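You operate a simulated robot arm through the tools that you are given. There is no shell and no other tool.

You are at the controls of a simulated robot arm. One attempt, no reset.

JOB
Refit the main lid, shut the clip, run the pump past 60 kPa, switch off and open the clip.

Only the result counts: the job must be done as asked and must still hold three seconds after the hand-in. Knocking over, shifting, dropping, spilling or breaking anything else fails it. A push-on lid holds only when it is set on centred and level and pressed home; a screw cap is set on level and turned clockwise until tight.

ROBOT AND FRAMES
A 6-joint arm with a two-finger gripper, fixed in place. Base frame: the origin is on the floor under the middle of its stand, x ahead of it, y to its left, z up. Units: mm, rad, N and s.
It reaches about 1572 mm from its shoulder. Its first joint turns from -2.897 to 2.897 rad. Payload 2.45 kg.
The tool frame sits at the grasp point between the pads (the TCP): z along the fingers, y along the line on which they close. The tips reach 20 mm beyond it. The gripper opens to 140 mm; its body begins 168 mm behind the TCP.
Orientation is that of the tool frame in the base frame, as [roll, pitch, yaw] about the fixed x, y, z axes, in that order (R = Rz(yaw) Ry(pitch) Rx(roll)). With the fingers straight down and closing along the base's y, the tool's x points along the base's -x, its y along +y and its z along -z.

CONTROLS
- The arm moves only by the tool step_arm. Its argument "targets" is one flat list of numbers, 7 for each row, row after row: the turn, a rotation vector about the tool's x, y, z in units of 45 degrees (1.0 is 45 degrees), then the shift along the tool's x, y, z in units of 300 mm (1.0 is 300 mm), then the closure, from 0 (fully open) to 1 (shut). In form: [wx, wy, wz, x, y, z, claw, wx, wy, wz, x, y, z, claw, ...]. A call has 1 to 20 rows; each row is the pose to reach, as a shift and turn from the pose commanded when the call began, along the tool's axes at that moment. A call with a number of a shift or a turn outside -1 to 1 is refused whole. Each row takes 0.2 s and may step no farther than 50 mm and 0.15 rad from the row before; otherwise, or with a gripper value out of range, the whole call is refused. A pose out of reach is approached as far as the arm can. The call stops where the force on the tool passes 90 N (or 10 N more than at its start, if that is more) or the arm is blocked; 0.2 s more then pass. The fingers move at their own pace (about 45 mm/s each) and stop on an object; they squeeze with about 20 N. The grip force told is the motor's: it shows also when the fingers shut on nothing. Time passes only in rows, and 0.2 s behind the last, so rows that repeat a pose let the fingers close. It gives the time, the measured TCP pose, the force on the tool (base axes), the opening and the grip force at its end, in the units of the frame above (readings bear some noise), with the torque about the TCP (base axes, N m) and any sound that the robot's microphone picked up.
- Cameras (640 x 400 px; columns grow to the right, rows downward): "scene" is fixed at [220.4, -651.7, 1483.1]; the picture's right is [0.95, -0.30, 0.00], its down [-0.18, -0.57, -0.80] and it looks along [0.24, 0.77, -0.59] (base axes); focal length 328 px, centre (320, 200). "wrist" rides on the gripper at [78, 11, -209] in the tool frame; the picture's right is [-0.14, 0.99, 0.00], its down [-0.92, -0.13, -0.37] and it looks along [-0.37, -0.05, 0.93] (tool axes); focal length 280 px, centre (320, 200). There is no depth. A picture from a camera that has moved, and an enlarged one, comes with that camera's place and axes in the base frame and with its lens.
- grab_frame(camera): a new picture of that camera. No time passes.
- zoom(camera, box): a new picture of the part [left, top, right, bottom] of that camera's present view, enlarged. No time passes.
- job_done(): hands the job in; it is judged then, once.

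Places have to be worked out from the pictures, the camera data and where the tool is seen. Open the gripper and draw the arm clear of the work before you hand the job in, unless the task says otherwise.

The tools are called by a JSON object that holds its "op" and its "data". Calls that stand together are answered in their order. step_arm: Moves the arm, as the interface text tells. Its arguments: {"type":"object","properties":{"targets":{"type":"array","items":{"type":"number"}}},"required":["targets"]} The other tools are called the same way: grab_frame (camera) takes a picture; zoom (camera, box) takes an enlarged picture of a part of a camera's view; job_done () hands the job in.

At the start:

```text
clock: 0.0
tool_pos: [832.3, 192.6, 1144.1]
ee_rot: [-3.14, -0.001, 3.141]
contact_force: [0.0, -1.0, -0.3]
ft_torque: [0.02, 0.01, -0.01]
finger_gap: 139.9
finger_force: 0.1
```

scene: 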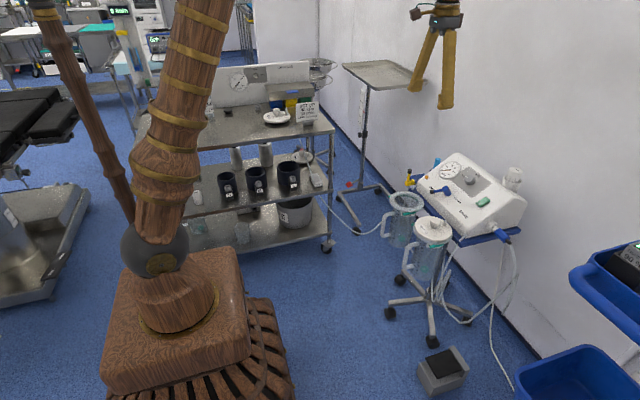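
wrist: 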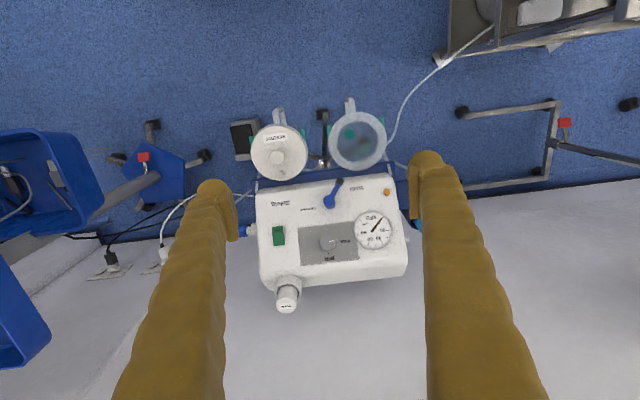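

The pictures show a suction pump with two jars (one lidded, one open) beside it. I zoom in on the device and on the rack to find the lid, the clip and the switch.

{"op": "zoom", "data": {"camera": "scene", "box": [360, 130, 560, 255]}}

{"op": "zoom", "data": {"camera": "wrist", "box": [220, 80, 440, 320]}}

{"op": "zoom", "data": {"camera": "scene", "box": [180, 50, 360, 250]}}

```text
3.20 times, centred on (460, 192) of scene
camera zoom: at [220.4, -651.7, 1483.1], right [0.95, -0.3, 0.0], down [-0.18, -0.57, -0.8], along [0.24, 0.77, -0.59], focal length 1051 px, centre (-128, 224)
```

zoom: 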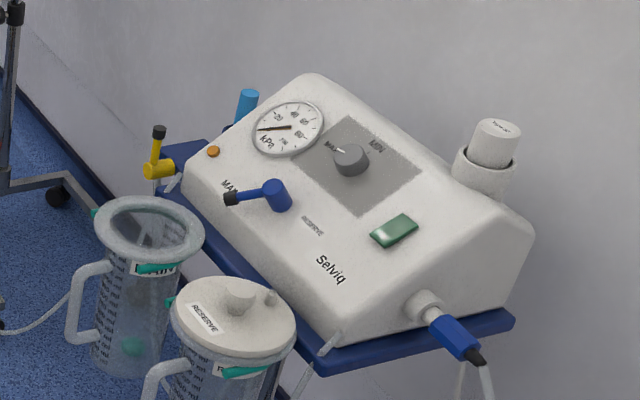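

```text
1.67 times, centred on (330, 200) of wrist
camera zoom: at [754.1, 202.2, 1353.7], right [0.14, 0.99, 0.0], down [0.92, -0.13, 0.37], along [0.37, -0.05, -0.93], focal length 467 px, centre (303, 200)
```

zoom: 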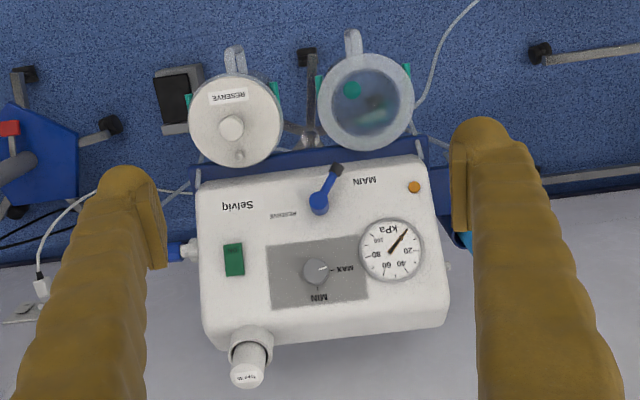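

```text
2.00 times, centred on (270, 150) of scene
camera zoom: at [220.4, -651.7, 1483.1], right [0.95, -0.3, 0.0], down [-0.18, -0.57, -0.8], along [0.24, 0.77, -0.59], focal length 657 px, centre (420, 300)
```

zoom: 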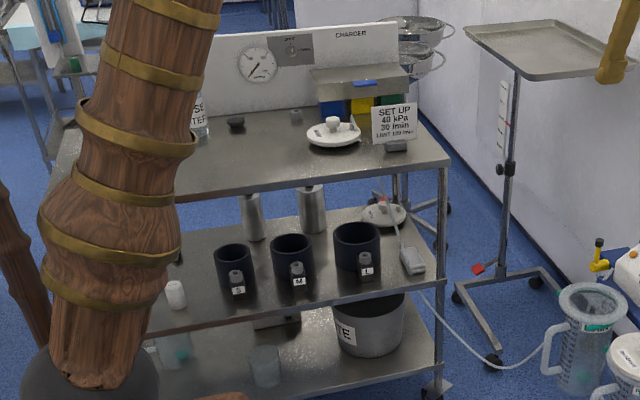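

I look closer at the lids on the trolley, the hose, the yellow tap, and the pump details.

{"op": "zoom", "data": {"camera": "scene", "box": [250, 90, 340, 200]}}

{"op": "zoom", "data": {"camera": "scene", "box": [400, 150, 480, 200]}}

{"op": "zoom", "data": {"camera": "scene", "box": [375, 185, 475, 290]}}

{"op": "zoom", "data": {"camera": "scene", "box": [300, 170, 400, 250]}}

{"op": "zoom", "data": {"camera": "wrist", "box": [240, 160, 420, 280]}}

{"op": "zoom", "data": {"camera": "wrist", "box": [320, 80, 480, 240]}}

```text
3.64 times, centred on (295, 145) of scene
camera zoom: at [220.4, -651.7, 1483.1], right [0.95, -0.3, 0.0], down [-0.18, -0.57, -0.8], along [0.24, 0.77, -0.59], focal length 1194 px, centre (411, 400)
```

zoom: 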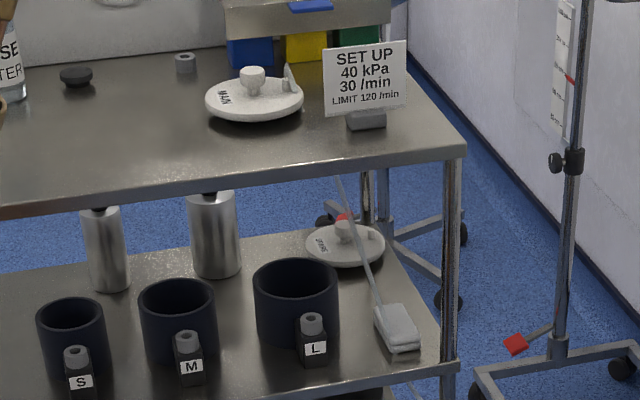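

```text
8.00 times, centred on (440, 175) of scene
camera zoom: at [220.4, -651.7, 1483.1], right [0.95, -0.3, 0.0], down [-0.18, -0.57, -0.8], along [0.24, 0.77, -0.59], focal length 2628 px, centre (-640, 400)
```

zoom: 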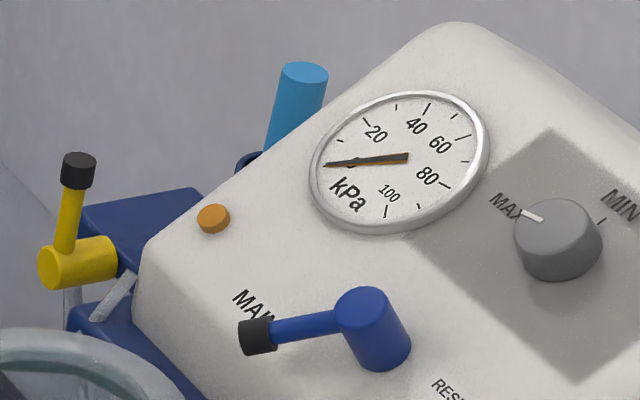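

```text
3.81 times, centred on (425, 238) of scene
camera zoom: at [220.4, -651.7, 1483.1], right [0.95, -0.3, 0.0], down [-0.18, -0.57, -0.8], along [0.24, 0.77, -0.59], focal length 1251 px, centre (-80, 57)
```

zoom: 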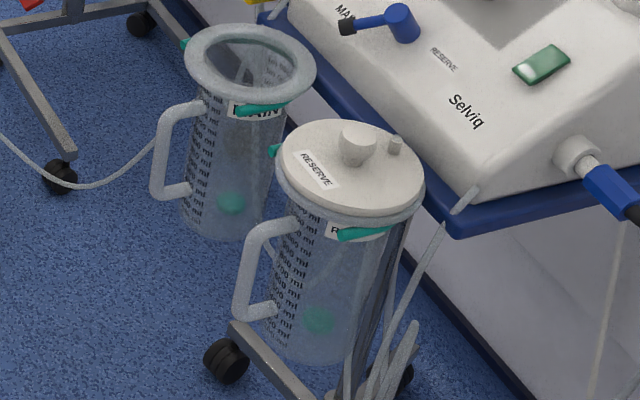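

```text
5.00 times, centred on (350, 210) of scene
camera zoom: at [220.4, -651.7, 1483.1], right [0.95, -0.3, 0.0], down [-0.18, -0.57, -0.8], along [0.24, 0.77, -0.59], focal length 1642 px, centre (170, 150)
```

zoom: 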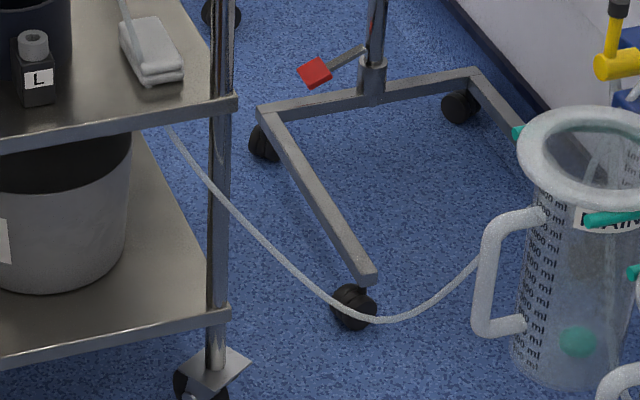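

```text
3.33 times, centred on (330, 220) of wrist
camera zoom: at [754.1, 202.2, 1353.7], right [0.14, 0.99, 0.0], down [0.92, -0.13, 0.37], along [0.37, -0.05, -0.93], focal length 935 px, centre (287, 133)
```

zoom: 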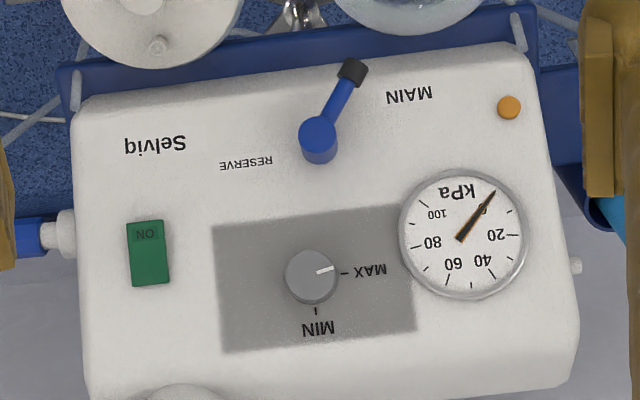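

```text
2.50 times, centred on (400, 160) of wrist
camera zoom: at [754.1, 202.2, 1353.7], right [0.14, 0.99, 0.0], down [0.92, -0.13, 0.37], along [0.37, -0.05, -0.93], focal length 701 px, centre (120, 300)
```

zoom: 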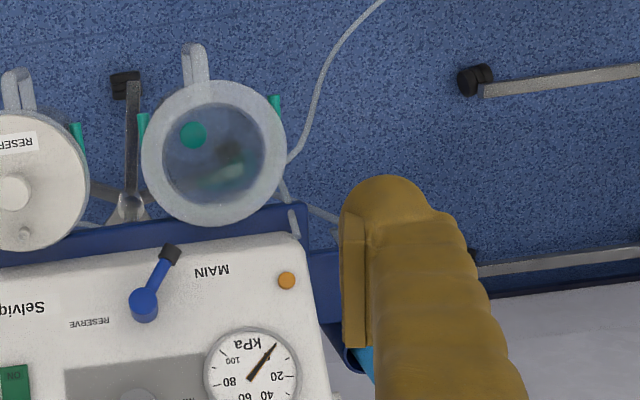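

The lid marked MAIN sits on the trolley's top at about (487, 929, 830). I put the main jar rim at about (884, 276, 682) and the reserve jar at about (883, 86, 687). I shift the wrist camera left to see the yellow fitting and the side of the pump.

{"op": "step_arm", "data": {"targets": [0, 0, 0, 0.068, 0.131, 0.037, 0, 0, 0, 0, 0.137, 0.262, 0.074, 0, 0, 0, 0, 0.205, 0.394, 0.111, 0, 0, 0, 0, 0.273, 0.525, 0.148, 0, 0, 0, 0, 0.273, 0.525, 0.148, 0]}}

{"op": "grab_frame", "data": {"camera": "wrist"}}

{"op": "grab_frame", "data": {"camera": "scene"}}

```text
clock: 1.2
tool_pos: [751.3, 349.2, 1104.2]
ee_rot: [3.14, 0.004, -3.141]
contact_force: [0.6, 0.0, 0.0]
ft_torque: [0.03, 0.0, 0.01]
finger_gap: 139.9
finger_force: 0.1
```

```text
taken
camera wrist: at [672.8, 359.5, 1312.7], right [0.14, 0.99, 0.0], down [0.92, -0.13, 0.37], along [0.37, -0.05, -0.93], focal length 280 px, centre (320, 200)
```

wrist: 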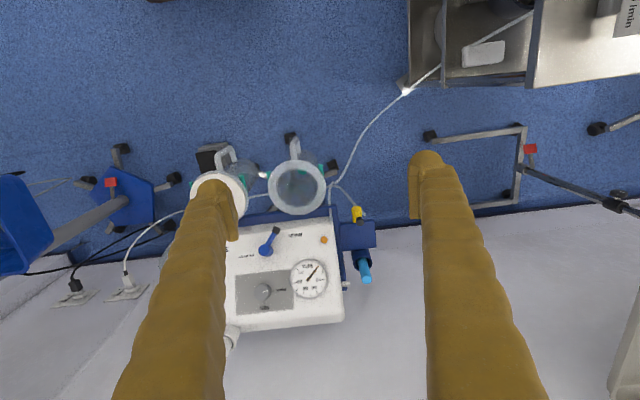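

```text
taken
```

scene: 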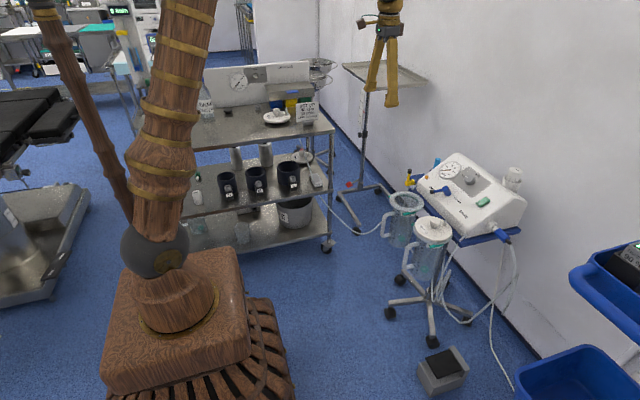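

{"op": "zoom", "data": {"camera": "wrist", "box": [230, 130, 430, 310]}}

{"op": "zoom", "data": {"camera": "wrist", "box": [310, 170, 400, 290]}}

{"op": "zoom", "data": {"camera": "wrist", "box": [380, 0, 640, 120]}}

```text
2.22 times, centred on (330, 220) of wrist
camera zoom: at [672.8, 359.5, 1312.7], right [0.14, 0.99, 0.0], down [0.92, -0.13, 0.37], along [0.37, -0.05, -0.93], focal length 623 px, centre (298, 156)
```

zoom: 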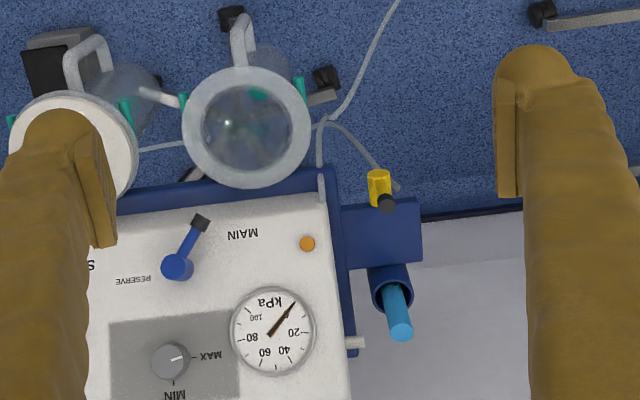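

```text
3.33 times, centred on (355, 230) of wrist
camera zoom: at [672.8, 359.5, 1312.7], right [0.14, 0.99, 0.0], down [0.92, -0.13, 0.37], along [0.37, -0.05, -0.93], focal length 935 px, centre (203, 100)
```

zoom: 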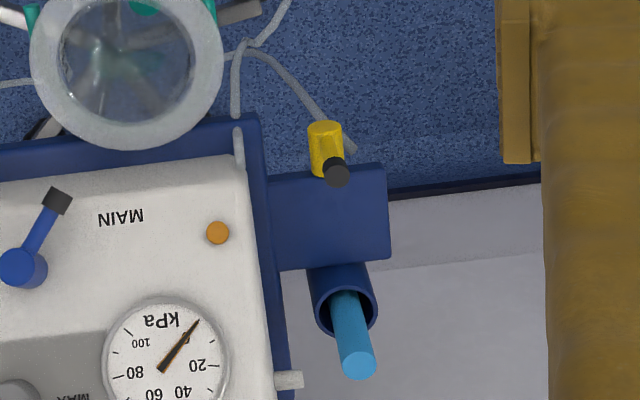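

```text
2.46 times, centred on (510, 60) of wrist
camera zoom: at [672.8, 359.5, 1312.7], right [0.14, 0.99, 0.0], down [0.92, -0.13, 0.37], along [0.37, -0.05, -0.93], focal length 690 px, centre (-148, 545)
```

zoom: 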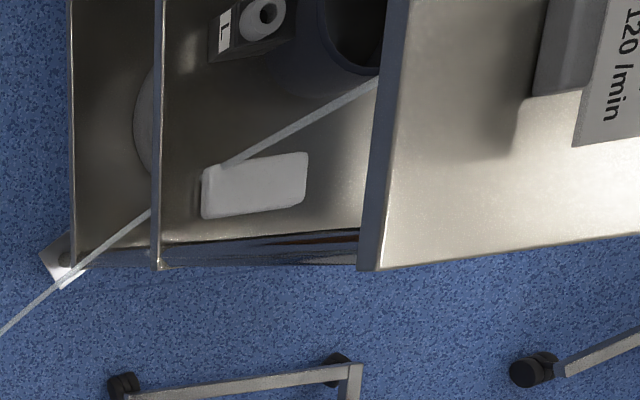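

The yellow lever on the blue side bracket seems to be the pinch clip on the suction line. I tilt the gripper 45° and lower it, so that the wrist camera looks at the pump's front and the bracket.

{"op": "step_arm", "data": {"targets": [0, -0.143, 0, 0.023, -0.005, 0.141, 0, 0, -0.286, 0, 0.046, -0.009, 0.283, 0, 0, -0.429, 0, 0.069, -0.014, 0.424, 0, 0, -0.571, 0, 0.091, -0.019, 0.566, 0, 0, -0.714, 0, 0.114, -0.024, 0.707, 0, 0, -0.857, 0, 0.137, -0.028, 0.849, 0, 0, -1.0, 0, 0.16, -0.033, 0.99, 0, 0, -1.0, 0, 0.16, -0.033, 0.99, 0]}}

{"op": "grab_frame", "data": {"camera": "wrist"}}

{"op": "grab_frame", "data": {"camera": "scene"}}

```text
clock: 3.0
tool_pos: [702.4, 340.2, 803.6]
ee_rot: [3.14, 0.783, 3.134]
contact_force: [0.2, 1.1, -0.3]
ft_torque: [-0.06, 0.06, -0.1]
finger_gap: 140.1
finger_force: 0.1
```

```text
taken
camera wrist: at [499.6, 351.5, 897.0], right [0.1, 0.99, 0.1], down [0.39, -0.13, 0.91], along [0.91, -0.06, -0.4], focal length 280 px, centre (320, 200)
```

wrist: 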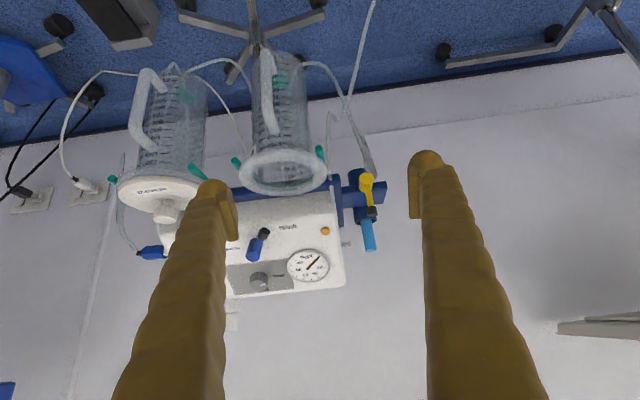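

```text
taken
```

scene: 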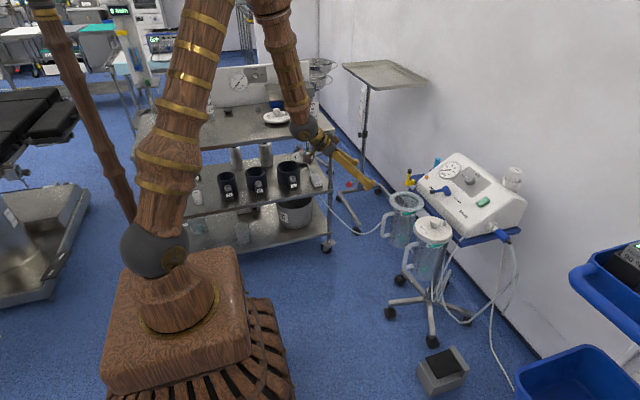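

{"op": "zoom", "data": {"camera": "wrist", "box": [310, 120, 410, 270]}}

{"op": "zoom", "data": {"camera": "wrist", "box": [110, 50, 350, 220]}}

{"op": "zoom", "data": {"camera": "wrist", "box": [210, 190, 350, 300]}}

```text
2.67 times, centred on (360, 195) of wrist
camera zoom: at [499.6, 351.5, 897.0], right [0.1, 0.99, 0.1], down [0.39, -0.13, 0.91], along [0.91, -0.06, -0.4], focal length 748 px, centre (213, 213)
```

zoom: 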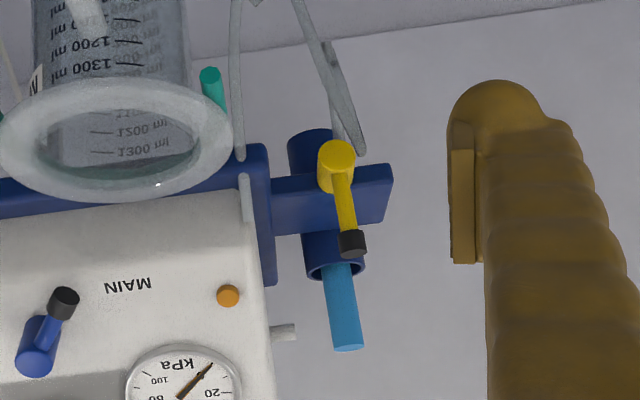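

```text
2.35 times, centred on (230, 135) of wrist
camera zoom: at [499.6, 351.5, 897.0], right [0.1, 0.99, 0.1], down [0.39, -0.13, 0.91], along [0.91, -0.06, -0.4], focal length 660 px, centre (532, 353)
```

zoom: 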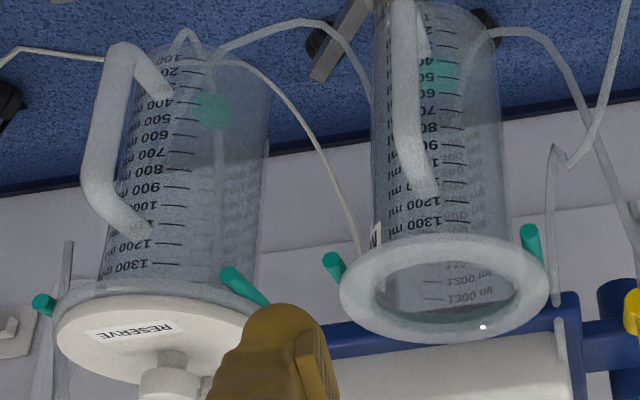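

```text
3.64 times, centred on (280, 245) of wrist
camera zoom: at [499.6, 351.5, 897.0], right [0.1, 0.99, 0.1], down [0.39, -0.13, 0.91], along [0.91, -0.06, -0.4], focal length 1020 px, centre (466, 36)
```

zoom: 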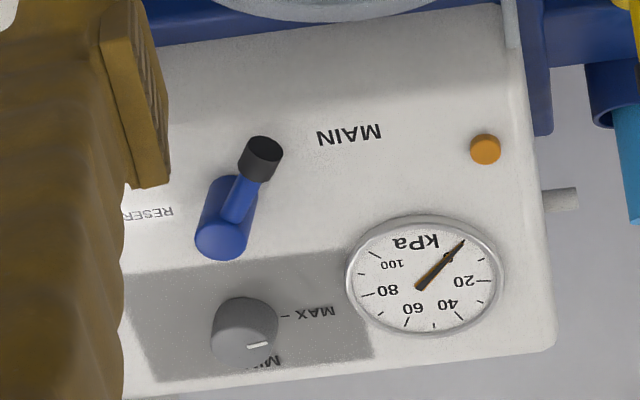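

The front view confirms it: the yellow tap carries the suction line, and its lever stands in line with the tube, which I read as open. Next I go back to vertical, lift, and move towards the trolley to view the lid from above.

{"op": "step_arm", "data": {"targets": [0, 0.143, 0, -0.059, 0.048, -0.127, 0, 0, 0.286, 0, -0.119, 0.095, -0.253, 0, 0, 0.429, 0, -0.178, 0.143, -0.38, 0, 0, 0.571, 0, -0.237, 0.19, -0.506, 0, 0, 0.714, 0, -0.296, 0.238, -0.633, 0, 0, 0.857, 0, -0.356, 0.285, -0.759, 0, 0, 1.0, 0, -0.415, 0.333, -0.886, 0, 0, 1.0, 0, -0.415, 0.333, -0.886, 0]}}

{"op": "step_arm", "data": {"targets": [0, 0, 0, 0.061, 0.14, 0, 0, 0, 0, 0, 0.122, 0.28, 0, 0, 0, 0, 0, 0.183, 0.42, 0, 0, 0, 0, 0, 0.245, 0.56, 0, 0, 0, 0, 0, 0.306, 0.7, 0, 0, 0, 0, 0, 0.367, 0.84, 0, 0, 0, 0, 0, 0.367, 0.84, 0, 0]}}

{"op": "grab_frame", "data": {"camera": "scene"}}

{"op": "grab_frame", "data": {"camera": "wrist"}}

```text
clock: 4.8
tool_pos: [603.2, 438.8, 1078.8]
ee_rot: [3.141, 0.001, 3.14]
contact_force: [-0.1, 0.2, 0.9]
ft_torque: [0.03, 0.06, 0.01]
finger_gap: 140.1
finger_force: 0.1
```

```text
clock: 6.4
tool_pos: [491.0, 695.1, 1081.6]
ee_rot: [-3.141, 0.004, 3.141]
contact_force: [-0.8, -0.7, 0.6]
ft_torque: [-0.01, 0.03, 0.02]
finger_gap: 140.0
finger_force: 0.1
```

```text
taken
```

scene: 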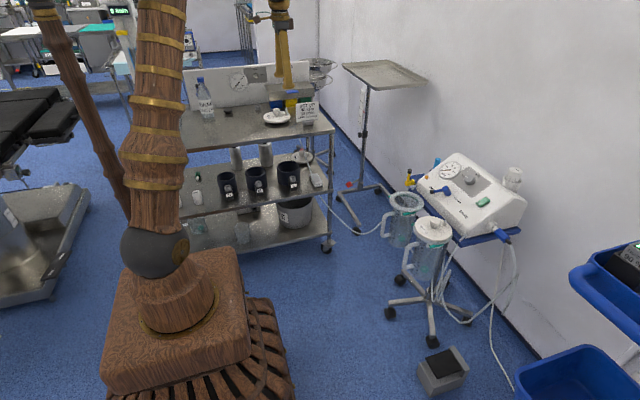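

```text
taken
camera wrist: at [412.9, 705.6, 1290.8], right [0.14, 0.99, 0.0], down [0.92, -0.13, 0.37], along [0.37, -0.05, -0.93], focal length 280 px, centre (320, 200)
```

wrist: 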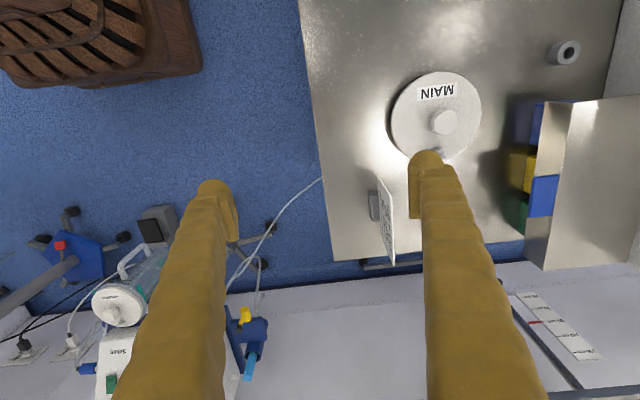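

The lid triangulates to about (477, 873, 853), flat on the trolley with its knob up. I move so that it is centred between the fingers in the wrist view.

{"op": "step_arm", "data": {"targets": [0, 0, 0, 0.073, 0.127, 0, 0, 0, 0, 0, 0.147, 0.255, 0, 0, 0, 0, 0, 0.22, 0.382, 0, 0, 0, 0, 0, 0.294, 0.51, 0, 0, 0, 0, 0, 0.367, 0.637, 0, 0, 0, 0, 0, 0.367, 0.637, 0, 0]}}

{"op": "grab_frame", "data": {"camera": "wrist"}}

{"op": "grab_frame", "data": {"camera": "scene"}}

```text
clock: 7.8
tool_pos: [383.1, 883.3, 1080.0]
ee_rot: [-3.141, -0.001, -3.141]
contact_force: [0.2, -0.1, 0.3]
ft_torque: [-0.03, 0.0, -0.01]
finger_gap: 140.2
finger_force: 0.1
```

```text
taken
camera wrist: at [305.0, 893.3, 1288.2], right [0.14, 0.99, 0.0], down [0.92, -0.13, 0.37], along [0.37, -0.05, -0.93], focal length 280 px, centre (320, 200)
```

wrist: 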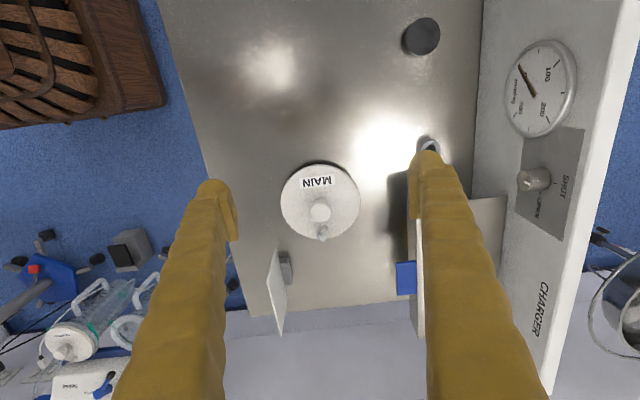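

```text
taken
```

scene: 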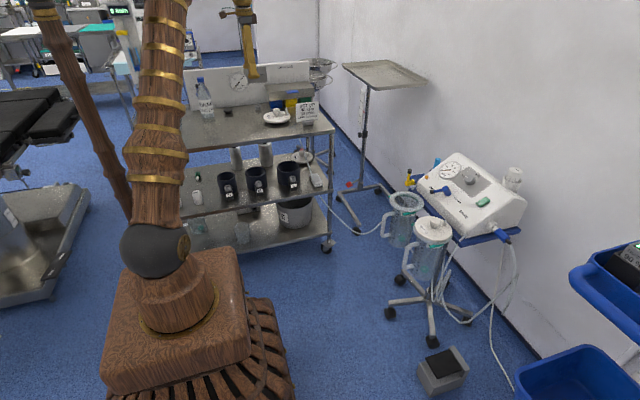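

{"op": "zoom", "data": {"camera": "wrist", "box": [255, 150, 385, 250]}}

{"op": "zoom", "data": {"camera": "scene", "box": [250, 95, 320, 135]}}

{"op": "zoom", "data": {"camera": "wrist", "box": [380, 10, 620, 350]}}

```text
4.00 times, centred on (320, 200) of wrist
camera zoom: at [305.0, 893.3, 1288.2], right [0.14, 0.99, 0.0], down [0.92, -0.13, 0.37], along [0.37, -0.05, -0.93], focal length 1122 px, centre (320, 200)
```

zoom: 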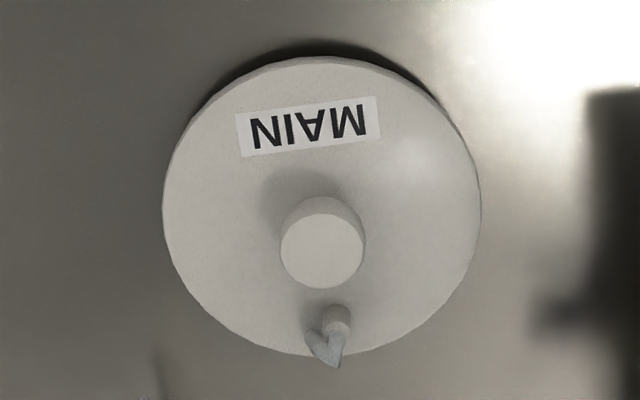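

```text
9.14 times, centred on (285, 115) of scene
camera zoom: at [220.4, -651.7, 1483.1], right [0.95, -0.3, 0.0], down [-0.18, -0.57, -0.8], along [0.24, 0.77, -0.59], focal length 3003 px, centre (640, 977)
```

zoom: 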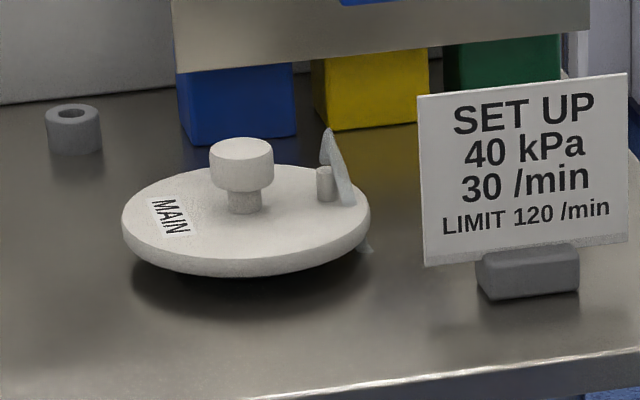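

```text
1.18 times, centred on (500, 180) of wrist
camera zoom: at [305.0, 893.3, 1288.2], right [0.14, 0.99, 0.0], down [0.92, -0.13, 0.37], along [0.37, -0.05, -0.93], focal length 330 px, centre (108, 224)
```

zoom: 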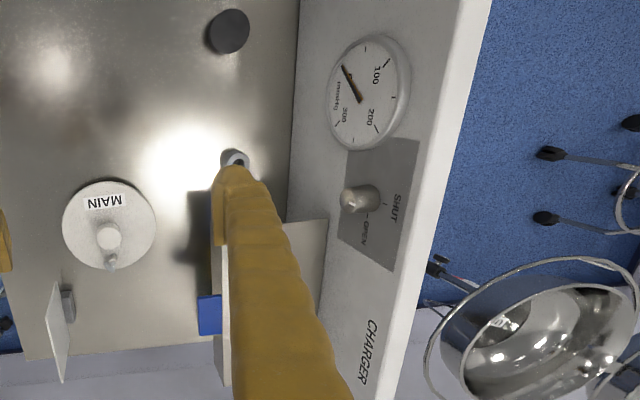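

The lid's grip knob comes out at about (476, 870), with its top near z = 911 and the disc top near z = 868. The label and port face the same way as on the reserve lid. I come in above the knob with the fingers partly closed to check alignment.

{"op": "step_arm", "data": {"targets": [0, 0, 0, -0.078, -0.011, 0.1, 0.2, 0, 0, 0, -0.155, -0.022, 0.2, 0.43, 0, 0, 0, -0.233, -0.033, 0.3, 0.43, 0, 0, 0, -0.31, -0.044, 0.4, 0.43, 0, 0, 0, -0.31, -0.044, 0.4, 0.43, 0, 0, 0, -0.31, -0.044, 0.4, 0.43]}}

{"op": "grab_frame", "data": {"camera": "wrist"}}

{"op": "zoom", "data": {"camera": "scene", "box": [210, 50, 330, 140]}}

```text
clock: 9.2
tool_pos: [473.9, 867.3, 959.5]
ee_rot: [-3.141, -0.001, -3.141]
contact_force: [0.3, -0.3, -0.6]
ft_torque: [-0.02, -0.01, -0.02]
finger_gap: 79.7
finger_force: 0.0
```

```text
taken
camera wrist: at [395.5, 877.0, 1168.3], right [0.14, 0.99, 0.0], down [0.92, -0.13, 0.37], along [0.37, -0.05, -0.93], focal length 280 px, centre (320, 200)
```

wrist: 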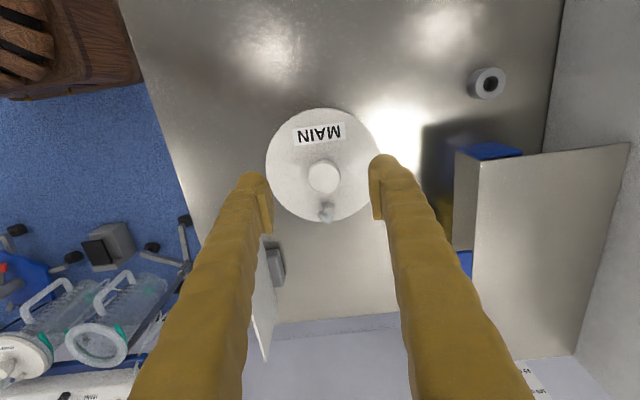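

```text
4.44 times, centred on (270, 95) of scene
camera zoom: at [220.4, -651.7, 1483.1], right [0.95, -0.3, 0.0], down [-0.18, -0.57, -0.8], along [0.24, 0.77, -0.59], focal length 1460 px, centre (542, 667)
```

zoom: 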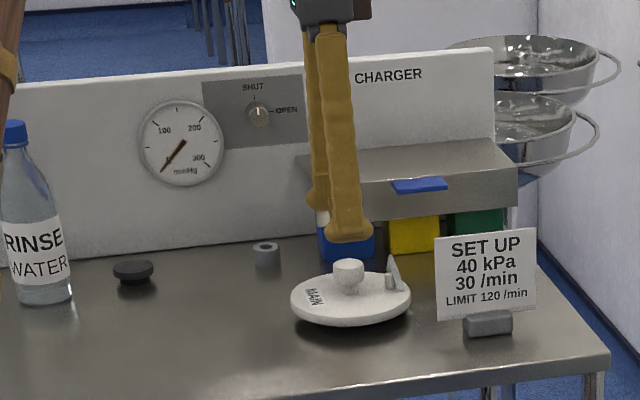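

The knob reads as (475, 869), within 2 mm of the TCP. I lower to TCP z ≈ 903 so that the pads straddle the knob head, then check.

{"op": "step_arm", "data": {"targets": [0, 0, 0, -0.004, 0.005, 0.06, 0.43, 0, 0, 0, -0.004, 0.005, 0.12, 0.43, 0, 0, 0, -0.004, 0.005, 0.16, 0.43, 0, 0, 0, -0.004, 0.005, 0.19, 0.43, 0, 0, 0, -0.004, 0.005, 0.19, 0.43]}}

{"op": "zoom", "data": {"camera": "wrist", "box": [220, 100, 420, 260]}}

{"op": "zoom", "data": {"camera": "scene", "box": [250, 85, 310, 135]}}

```text
clock: 10.4
tool_pos: [476.6, 870.8, 899.6]
ee_rot: [3.14, 0.0, 3.14]
contact_force: [0.1, 0.3, 0.1]
ft_torque: [0.0, 0.02, 0.02]
finger_gap: 79.5
finger_force: 0.0
```

```text
2.50 times, centred on (320, 180) of wrist
camera zoom: at [398.0, 880.7, 1109.5], right [0.14, 0.99, 0.0], down [0.92, -0.13, 0.37], along [0.37, -0.05, -0.93], focal length 701 px, centre (320, 250)
```

zoom: 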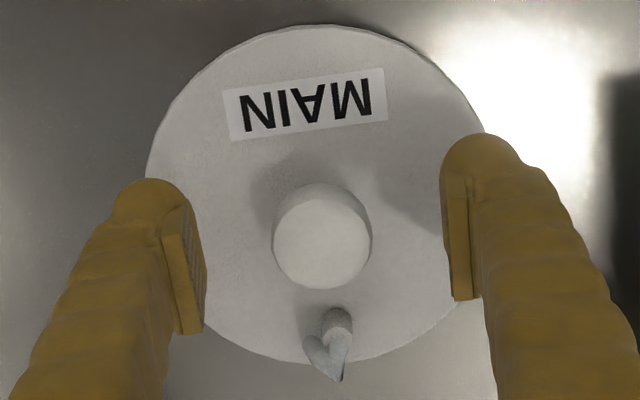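

```text
8.00 times, centred on (280, 110) of scene
camera zoom: at [220.4, -651.7, 1483.1], right [0.95, -0.3, 0.0], down [-0.18, -0.57, -0.8], along [0.24, 0.77, -0.59], focal length 2628 px, centre (640, 920)
```

zoom: 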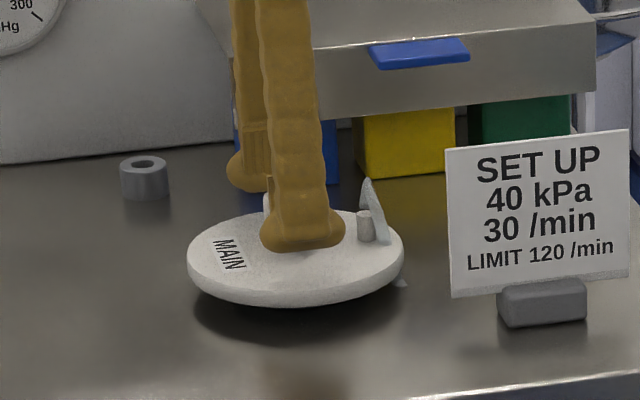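

The pads straddle the knob head and it is centred. I close on it.

{"op": "step_arm", "data": {"targets": [0, 0, 0, 0, 0, 0, 0.6, 0, 0, 0, 0, 0, 0, 0.8, 0, 0, 0, 0, 0, 0, 1.0, 0, 0, 0, 0, 0, 0, 1.0, 0, 0, 0, 0, 0, 0, 1.0, 0, 0, 0, 0, 0, 0, 1.0]}}

{"op": "zoom", "data": {"camera": "wrist", "box": [220, 100, 420, 260]}}

{"op": "zoom", "data": {"camera": "scene", "box": [250, 85, 310, 135]}}

```text
clock: 11.8
tool_pos: [476.2, 869.2, 900.1]
ee_rot: [3.141, 0.0, -3.141]
contact_force: [0.0, 0.0, -0.4]
ft_torque: [-0.01, -0.01, -0.01]
finger_gap: 32.7
finger_force: 20.3
```

```text
2.50 times, centred on (320, 180) of wrist
camera zoom: at [398.1, 880.7, 1109.7], right [0.14, 0.99, 0.0], down [0.92, -0.13, 0.37], along [0.37, -0.05, -0.93], focal length 701 px, centre (320, 250)
```

zoom: 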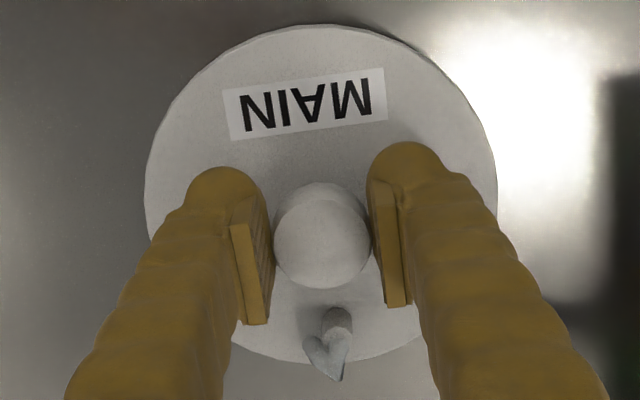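

```text
8.00 times, centred on (280, 110) of scene
camera zoom: at [220.4, -651.7, 1483.1], right [0.95, -0.3, 0.0], down [-0.18, -0.57, -0.8], along [0.24, 0.77, -0.59], focal length 2628 px, centre (640, 920)
```

zoom: 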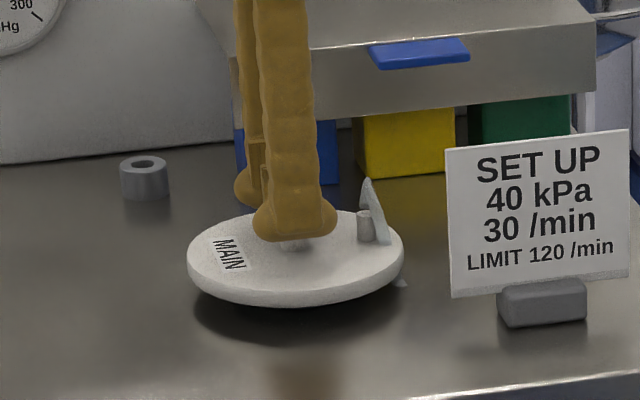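

The knob is held at 32.7 mm with 20 N. I lift slowly and check that the lid comes up level.

{"op": "step_arm", "data": {"targets": [0, 0, 0, 0, 0, -0.02, 1.0, 0, 0, 0, 0, 0, -0.05, 1.0, 0, 0, 0, 0, 0, -0.1, 1.0, 0, 0, 0, 0, 0, -0.18, 1.0, 0, 0, 0, 0, 0, -0.26, 1.0, 0, 0, 0, 0, 0, -0.333, 1.0, 0, 0, 0, 0, 0, -0.333, 1.0]}}

{"op": "zoom", "data": {"camera": "scene", "box": [240, 65, 320, 135]}}

{"op": "grab_frame", "data": {"camera": "wrist"}}

```text
clock: 13.4
tool_pos: [475.6, 869.6, 1000.5]
ee_rot: [-3.141, 0.001, 3.14]
contact_force: [-0.2, -0.6, -0.2]
ft_torque: [0.02, 0.0, -0.01]
finger_gap: 0.0
finger_force: 20.1
```

```text
5.71 times, centred on (280, 100) of scene
camera zoom: at [220.4, -651.7, 1483.1], right [0.95, -0.3, 0.0], down [-0.18, -0.57, -0.8], along [0.24, 0.77, -0.59], focal length 1877 px, centre (549, 771)
```

zoom: 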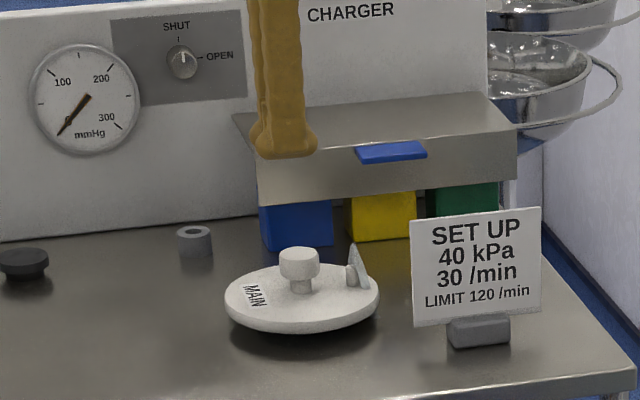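

```text
taken
camera wrist: at [396.8, 881.0, 1210.2], right [0.14, 0.99, 0.0], down [0.92, -0.13, 0.37], along [0.37, -0.05, -0.93], focal length 280 px, centre (320, 200)
```

wrist: 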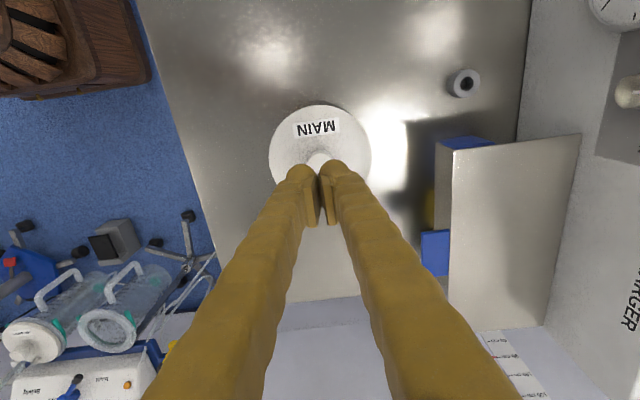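

The grip slipped off and the lid stayed put, so the pads only held the rounded top of the knob, which must be lower than I judged. I zoom in to re-measure the knob height.

{"op": "zoom", "data": {"camera": "scene", "box": [260, 100, 300, 125]}}

{"op": "zoom", "data": {"camera": "scene", "box": [265, 70, 300, 125]}}

```text
16.00 times, centred on (280, 112) of scene
camera zoom: at [220.4, -651.7, 1483.1], right [0.95, -0.3, 0.0], down [-0.18, -0.57, -0.8], along [0.24, 0.77, -0.59], focal length 5255 px, centre (960, 1600)
```

zoom: 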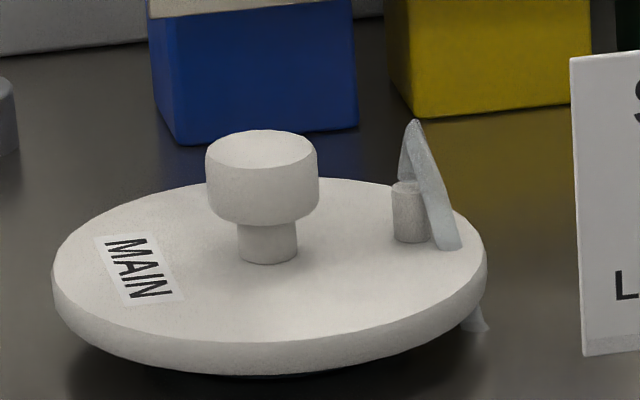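

```text
7.27 times, centred on (282, 98) of scene
camera zoom: at [220.4, -651.7, 1483.1], right [0.95, -0.3, 0.0], down [-0.18, -0.57, -0.8], along [0.24, 0.77, -0.59], focal length 2389 px, centre (593, 946)
```

zoom: 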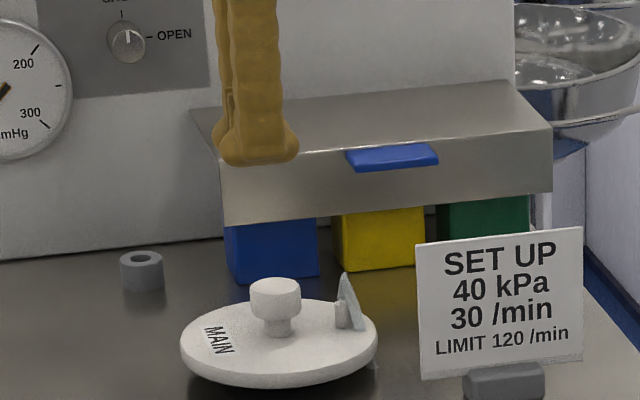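

From the fingertips in the scene view, the disc top is at about z = 866 and the knob head spans about 886–906. I reopen, go down about 9 mm lower than before, and watch the forces.

{"op": "step_arm", "data": {"targets": [0, 0, 0, 0, 0, 0, 0.7, 0, 0, 0, 0, 0, 0, 0.43, 0, 0, 0, 0, 0, 0, 0.43, 0, 0, 0, 0, 0, 0, 0.43, 0, 0, 0, 0, 0, 0.08, 0.43, 0, 0, 0, 0, 0, 0.16, 0.43, 0, 0, 0, 0, 0, 0.24, 0.43, 0, 0, 0, 0, 0, 0.3, 0.43, 0, 0, 0, 0, 0, 0.34, 0.43, 0, 0, 0, 0, 0, 0.355, 0.43, 0, 0, 0, 0, 0, 0.355, 0.43]}}

{"op": "zoom", "data": {"camera": "scene", "box": [260, 95, 300, 125]}}

{"op": "zoom", "data": {"camera": "wrist", "box": [220, 100, 420, 260]}}

```text
clock: 15.8
tool_pos: [476.4, 869.3, 894.1]
ee_rot: [-3.141, -0.001, 3.141]
contact_force: [1.2, -0.9, -1.3]
ft_torque: [-0.02, 0.03, 0.0]
finger_gap: 79.7
finger_force: 0.1
```

```text
13.33 times, centred on (280, 110) of scene
camera zoom: at [220.4, -651.7, 1483.1], right [0.95, -0.3, 0.0], down [-0.18, -0.57, -0.8], along [0.24, 0.77, -0.59], focal length 4379 px, centre (853, 1400)
```

zoom: 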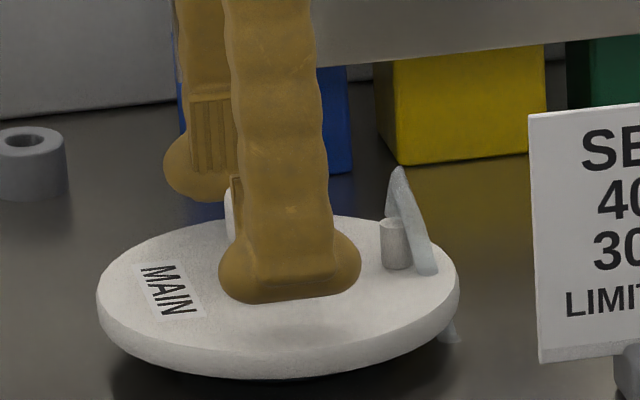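

```text
2.50 times, centred on (320, 180) of wrist
camera zoom: at [397.1, 880.0, 1104.2], right [0.14, 0.99, 0.0], down [0.92, -0.13, 0.37], along [0.37, -0.05, -0.93], focal length 701 px, centre (320, 250)
```

zoom: 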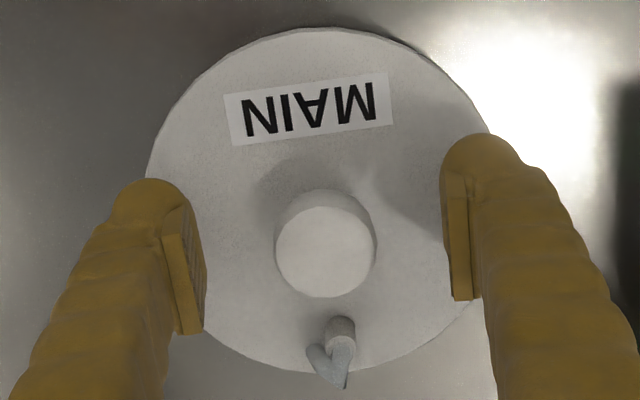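

The pad plates end about 10 mm above the fingertips, so I need to be a bit lower still. I go down 6 mm in small steps.

{"op": "step_arm", "data": {"targets": [0, 0, 0, 0, 0, 0.007, 0.43, 0, 0, 0, 0, 0, 0.013, 0.43, 0, 0, 0, 0, 0, 0.02, 0.43, 0, 0, 0, 0, 0, 0.02, 0.43]}}

{"op": "zoom", "data": {"camera": "scene", "box": [260, 95, 300, 125]}}

```text
clock: 16.8
tool_pos: [477.1, 869.9, 889.1]
ee_rot: [-3.141, 0.0, -3.141]
contact_force: [0.3, 0.1, 0.4]
ft_torque: [0.03, 0.01, -0.01]
finger_gap: 79.6
finger_force: 0.1
```

```text
13.33 times, centred on (280, 110) of scene
camera zoom: at [220.4, -651.7, 1483.1], right [0.95, -0.3, 0.0], down [-0.18, -0.57, -0.8], along [0.24, 0.77, -0.59], focal length 4379 px, centre (853, 1400)
```

zoom: 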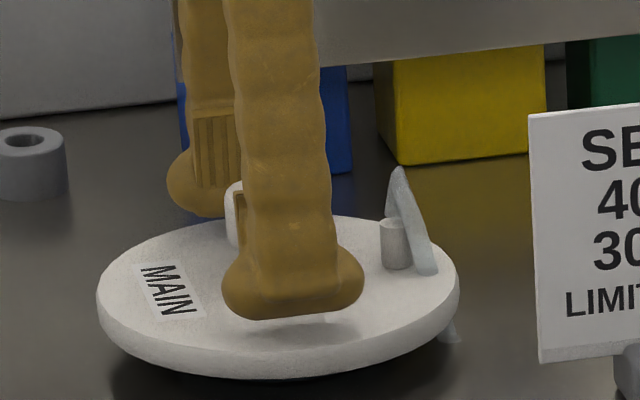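

The tips are about 5 mm above the disc and the pads now cover the whole knob head. I close and lift only 6 mm at first to test the grip.

{"op": "step_arm", "data": {"targets": [0, 0, 0, 0, 0, 0, 0.6, 0, 0, 0, 0, 0, 0, 0.8, 0, 0, 0, 0, 0, 0, 1.0, 0, 0, 0, 0, 0, 0, 1.0, 0, 0, 0, 0, 0, 0, 1.0, 0, 0, 0, 0, 0, 0, 1.0, 0, 0, 0, 0, 0, -0.01, 1.0, 0, 0, 0, 0, 0, -0.02, 1.0, 0, 0, 0, 0, 0, -0.02, 1.0]}}

{"op": "zoom", "data": {"camera": "scene", "box": [260, 95, 300, 125]}}

{"op": "zoom", "data": {"camera": "wrist", "box": [220, 100, 420, 260]}}

```text
clock: 18.8
tool_pos: [477.0, 870.0, 895.0]
ee_rot: [3.14, -0.001, 3.141]
contact_force: [-0.3, -0.3, -1.6]
ft_torque: [0.02, -0.02, -0.02]
finger_gap: 32.4
finger_force: 19.8
```

```text
13.33 times, centred on (280, 110) of scene
camera zoom: at [220.4, -651.7, 1483.1], right [0.95, -0.3, 0.0], down [-0.18, -0.57, -0.8], along [0.24, 0.77, -0.59], focal length 4379 px, centre (853, 1400)
```

zoom: 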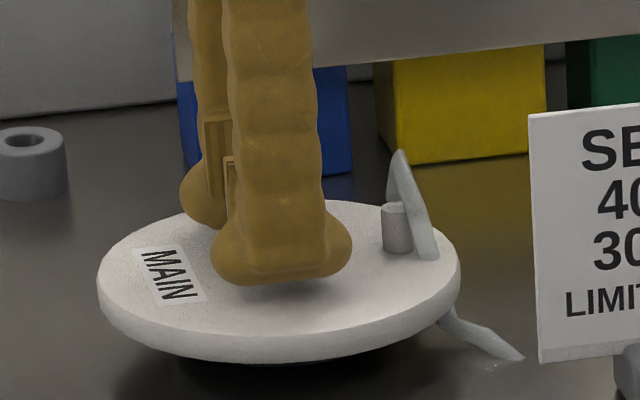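

```text
2.50 times, centred on (320, 180) of wrist
camera zoom: at [398.7, 880.7, 1103.9], right [0.14, 0.99, 0.0], down [0.92, -0.13, 0.37], along [0.37, -0.05, -0.93], focal length 701 px, centre (320, 250)
```

zoom: 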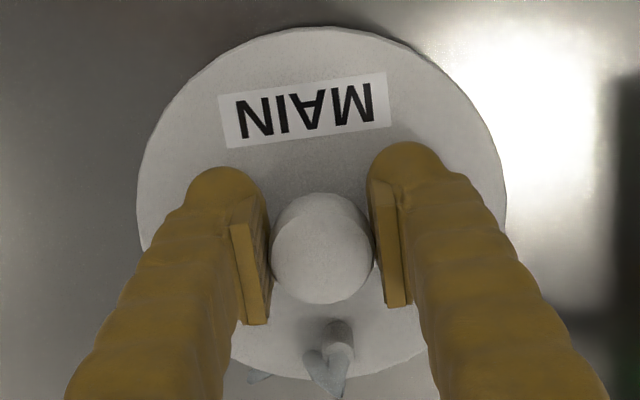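

The lid now rises with the gripper, and a short flexible tube hangs from its port. I lift further, slowly, and watch what that tube is tied to.

{"op": "step_arm", "data": {"targets": [0, 0, 0, 0, 0, -0.02, 1.0, 0, 0, 0, 0, 0, -0.05, 1.0, 0, 0, 0, 0, 0, -0.08, 1.0, 0, 0, 0, 0, 0, -0.12, 1.0, 0, 0, 0, 0, 0, -0.16, 1.0, 0, 0, 0, 0, 0, -0.2, 1.0, 0, 0, 0, 0, 0, -0.2, 1.0]}}

{"op": "zoom", "data": {"camera": "scene", "box": [240, 70, 320, 130]}}

{"op": "grab_frame", "data": {"camera": "wrist"}}

{"op": "grab_frame", "data": {"camera": "scene"}}

```text
clock: 20.4
tool_pos: [478.0, 871.4, 955.5]
ee_rot: [-3.141, 0.0, 3.141]
contact_force: [0.0, 0.3, -2.5]
ft_torque: [0.01, -0.01, -0.01]
finger_gap: 32.7
finger_force: 19.8
```

```text
6.67 times, centred on (280, 100) of scene
camera zoom: at [220.4, -651.7, 1483.1], right [0.95, -0.3, 0.0], down [-0.18, -0.57, -0.8], along [0.24, 0.77, -0.59], focal length 2190 px, centre (587, 867)
```

zoom: 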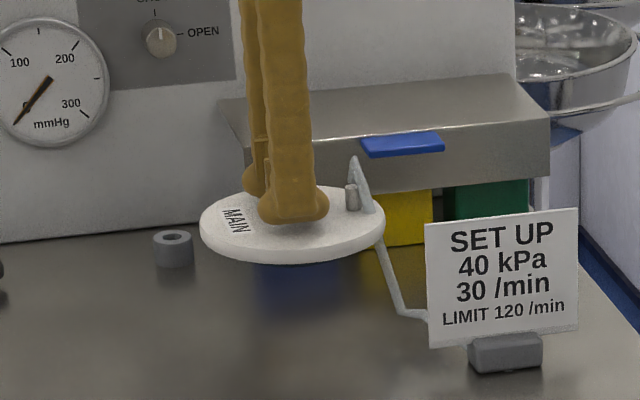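

```text
taken
camera wrist: at [398.7, 881.6, 1165.1], right [0.14, 0.99, 0.0], down [0.92, -0.13, 0.37], along [0.37, -0.05, -0.93], focal length 280 px, centre (320, 200)
```

wrist: 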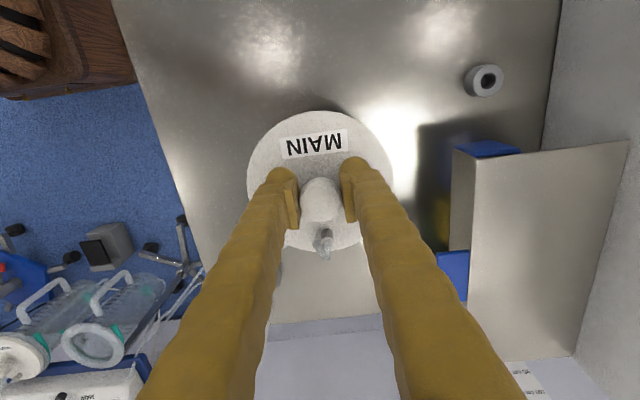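

```text
taken
```

scene: 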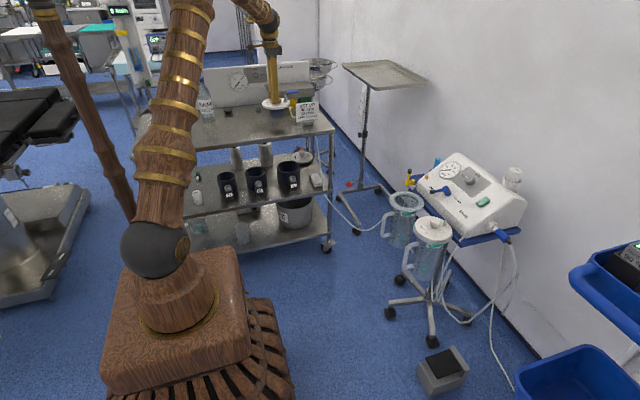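

The port's tube leads across the table behind the sign, towards the pump line. I zoom in to trace its route, so that I don't snag the sign.

{"op": "zoom", "data": {"camera": "scene", "box": [275, 85, 345, 130]}}

{"op": "zoom", "data": {"camera": "scene", "box": [280, 130, 400, 250]}}

{"op": "zoom", "data": {"camera": "wrist", "box": [100, 180, 320, 400]}}

```text
8.89 times, centred on (310, 108) of scene
camera zoom: at [220.4, -651.7, 1483.1], right [0.95, -0.3, 0.0], down [-0.18, -0.57, -0.8], along [0.24, 0.77, -0.59], focal length 2920 px, centre (409, 1022)
```

zoom: 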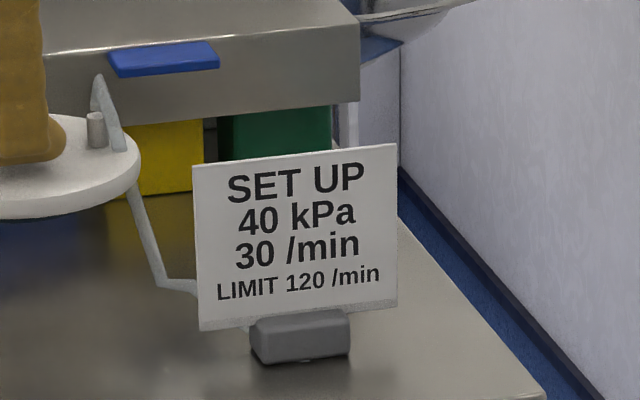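

```text
3.33 times, centred on (340, 190) of scene
camera zoom: at [220.4, -651.7, 1483.1], right [0.95, -0.3, 0.0], down [-0.18, -0.57, -0.8], along [0.24, 0.77, -0.59], focal length 1095 px, centre (253, 233)
```

zoom: 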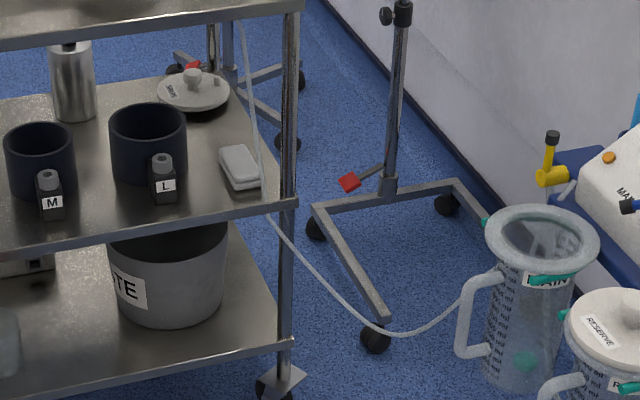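

```text
1.82 times, centred on (210, 290) of wrist
camera zoom: at [398.7, 881.6, 1165.1], right [0.14, 0.99, 0.0], down [0.92, -0.13, 0.37], along [0.37, -0.05, -0.93], focal length 510 px, centre (520, 36)
```

zoom: 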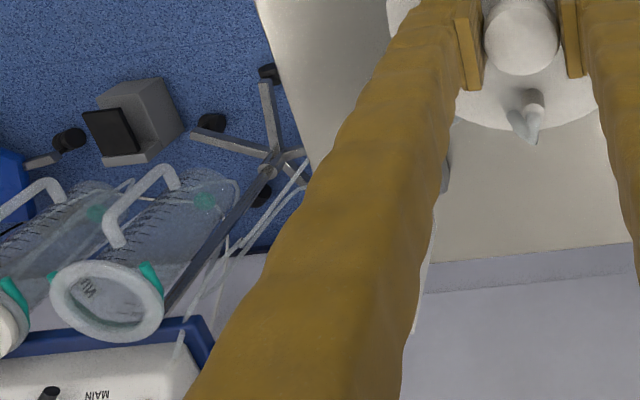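

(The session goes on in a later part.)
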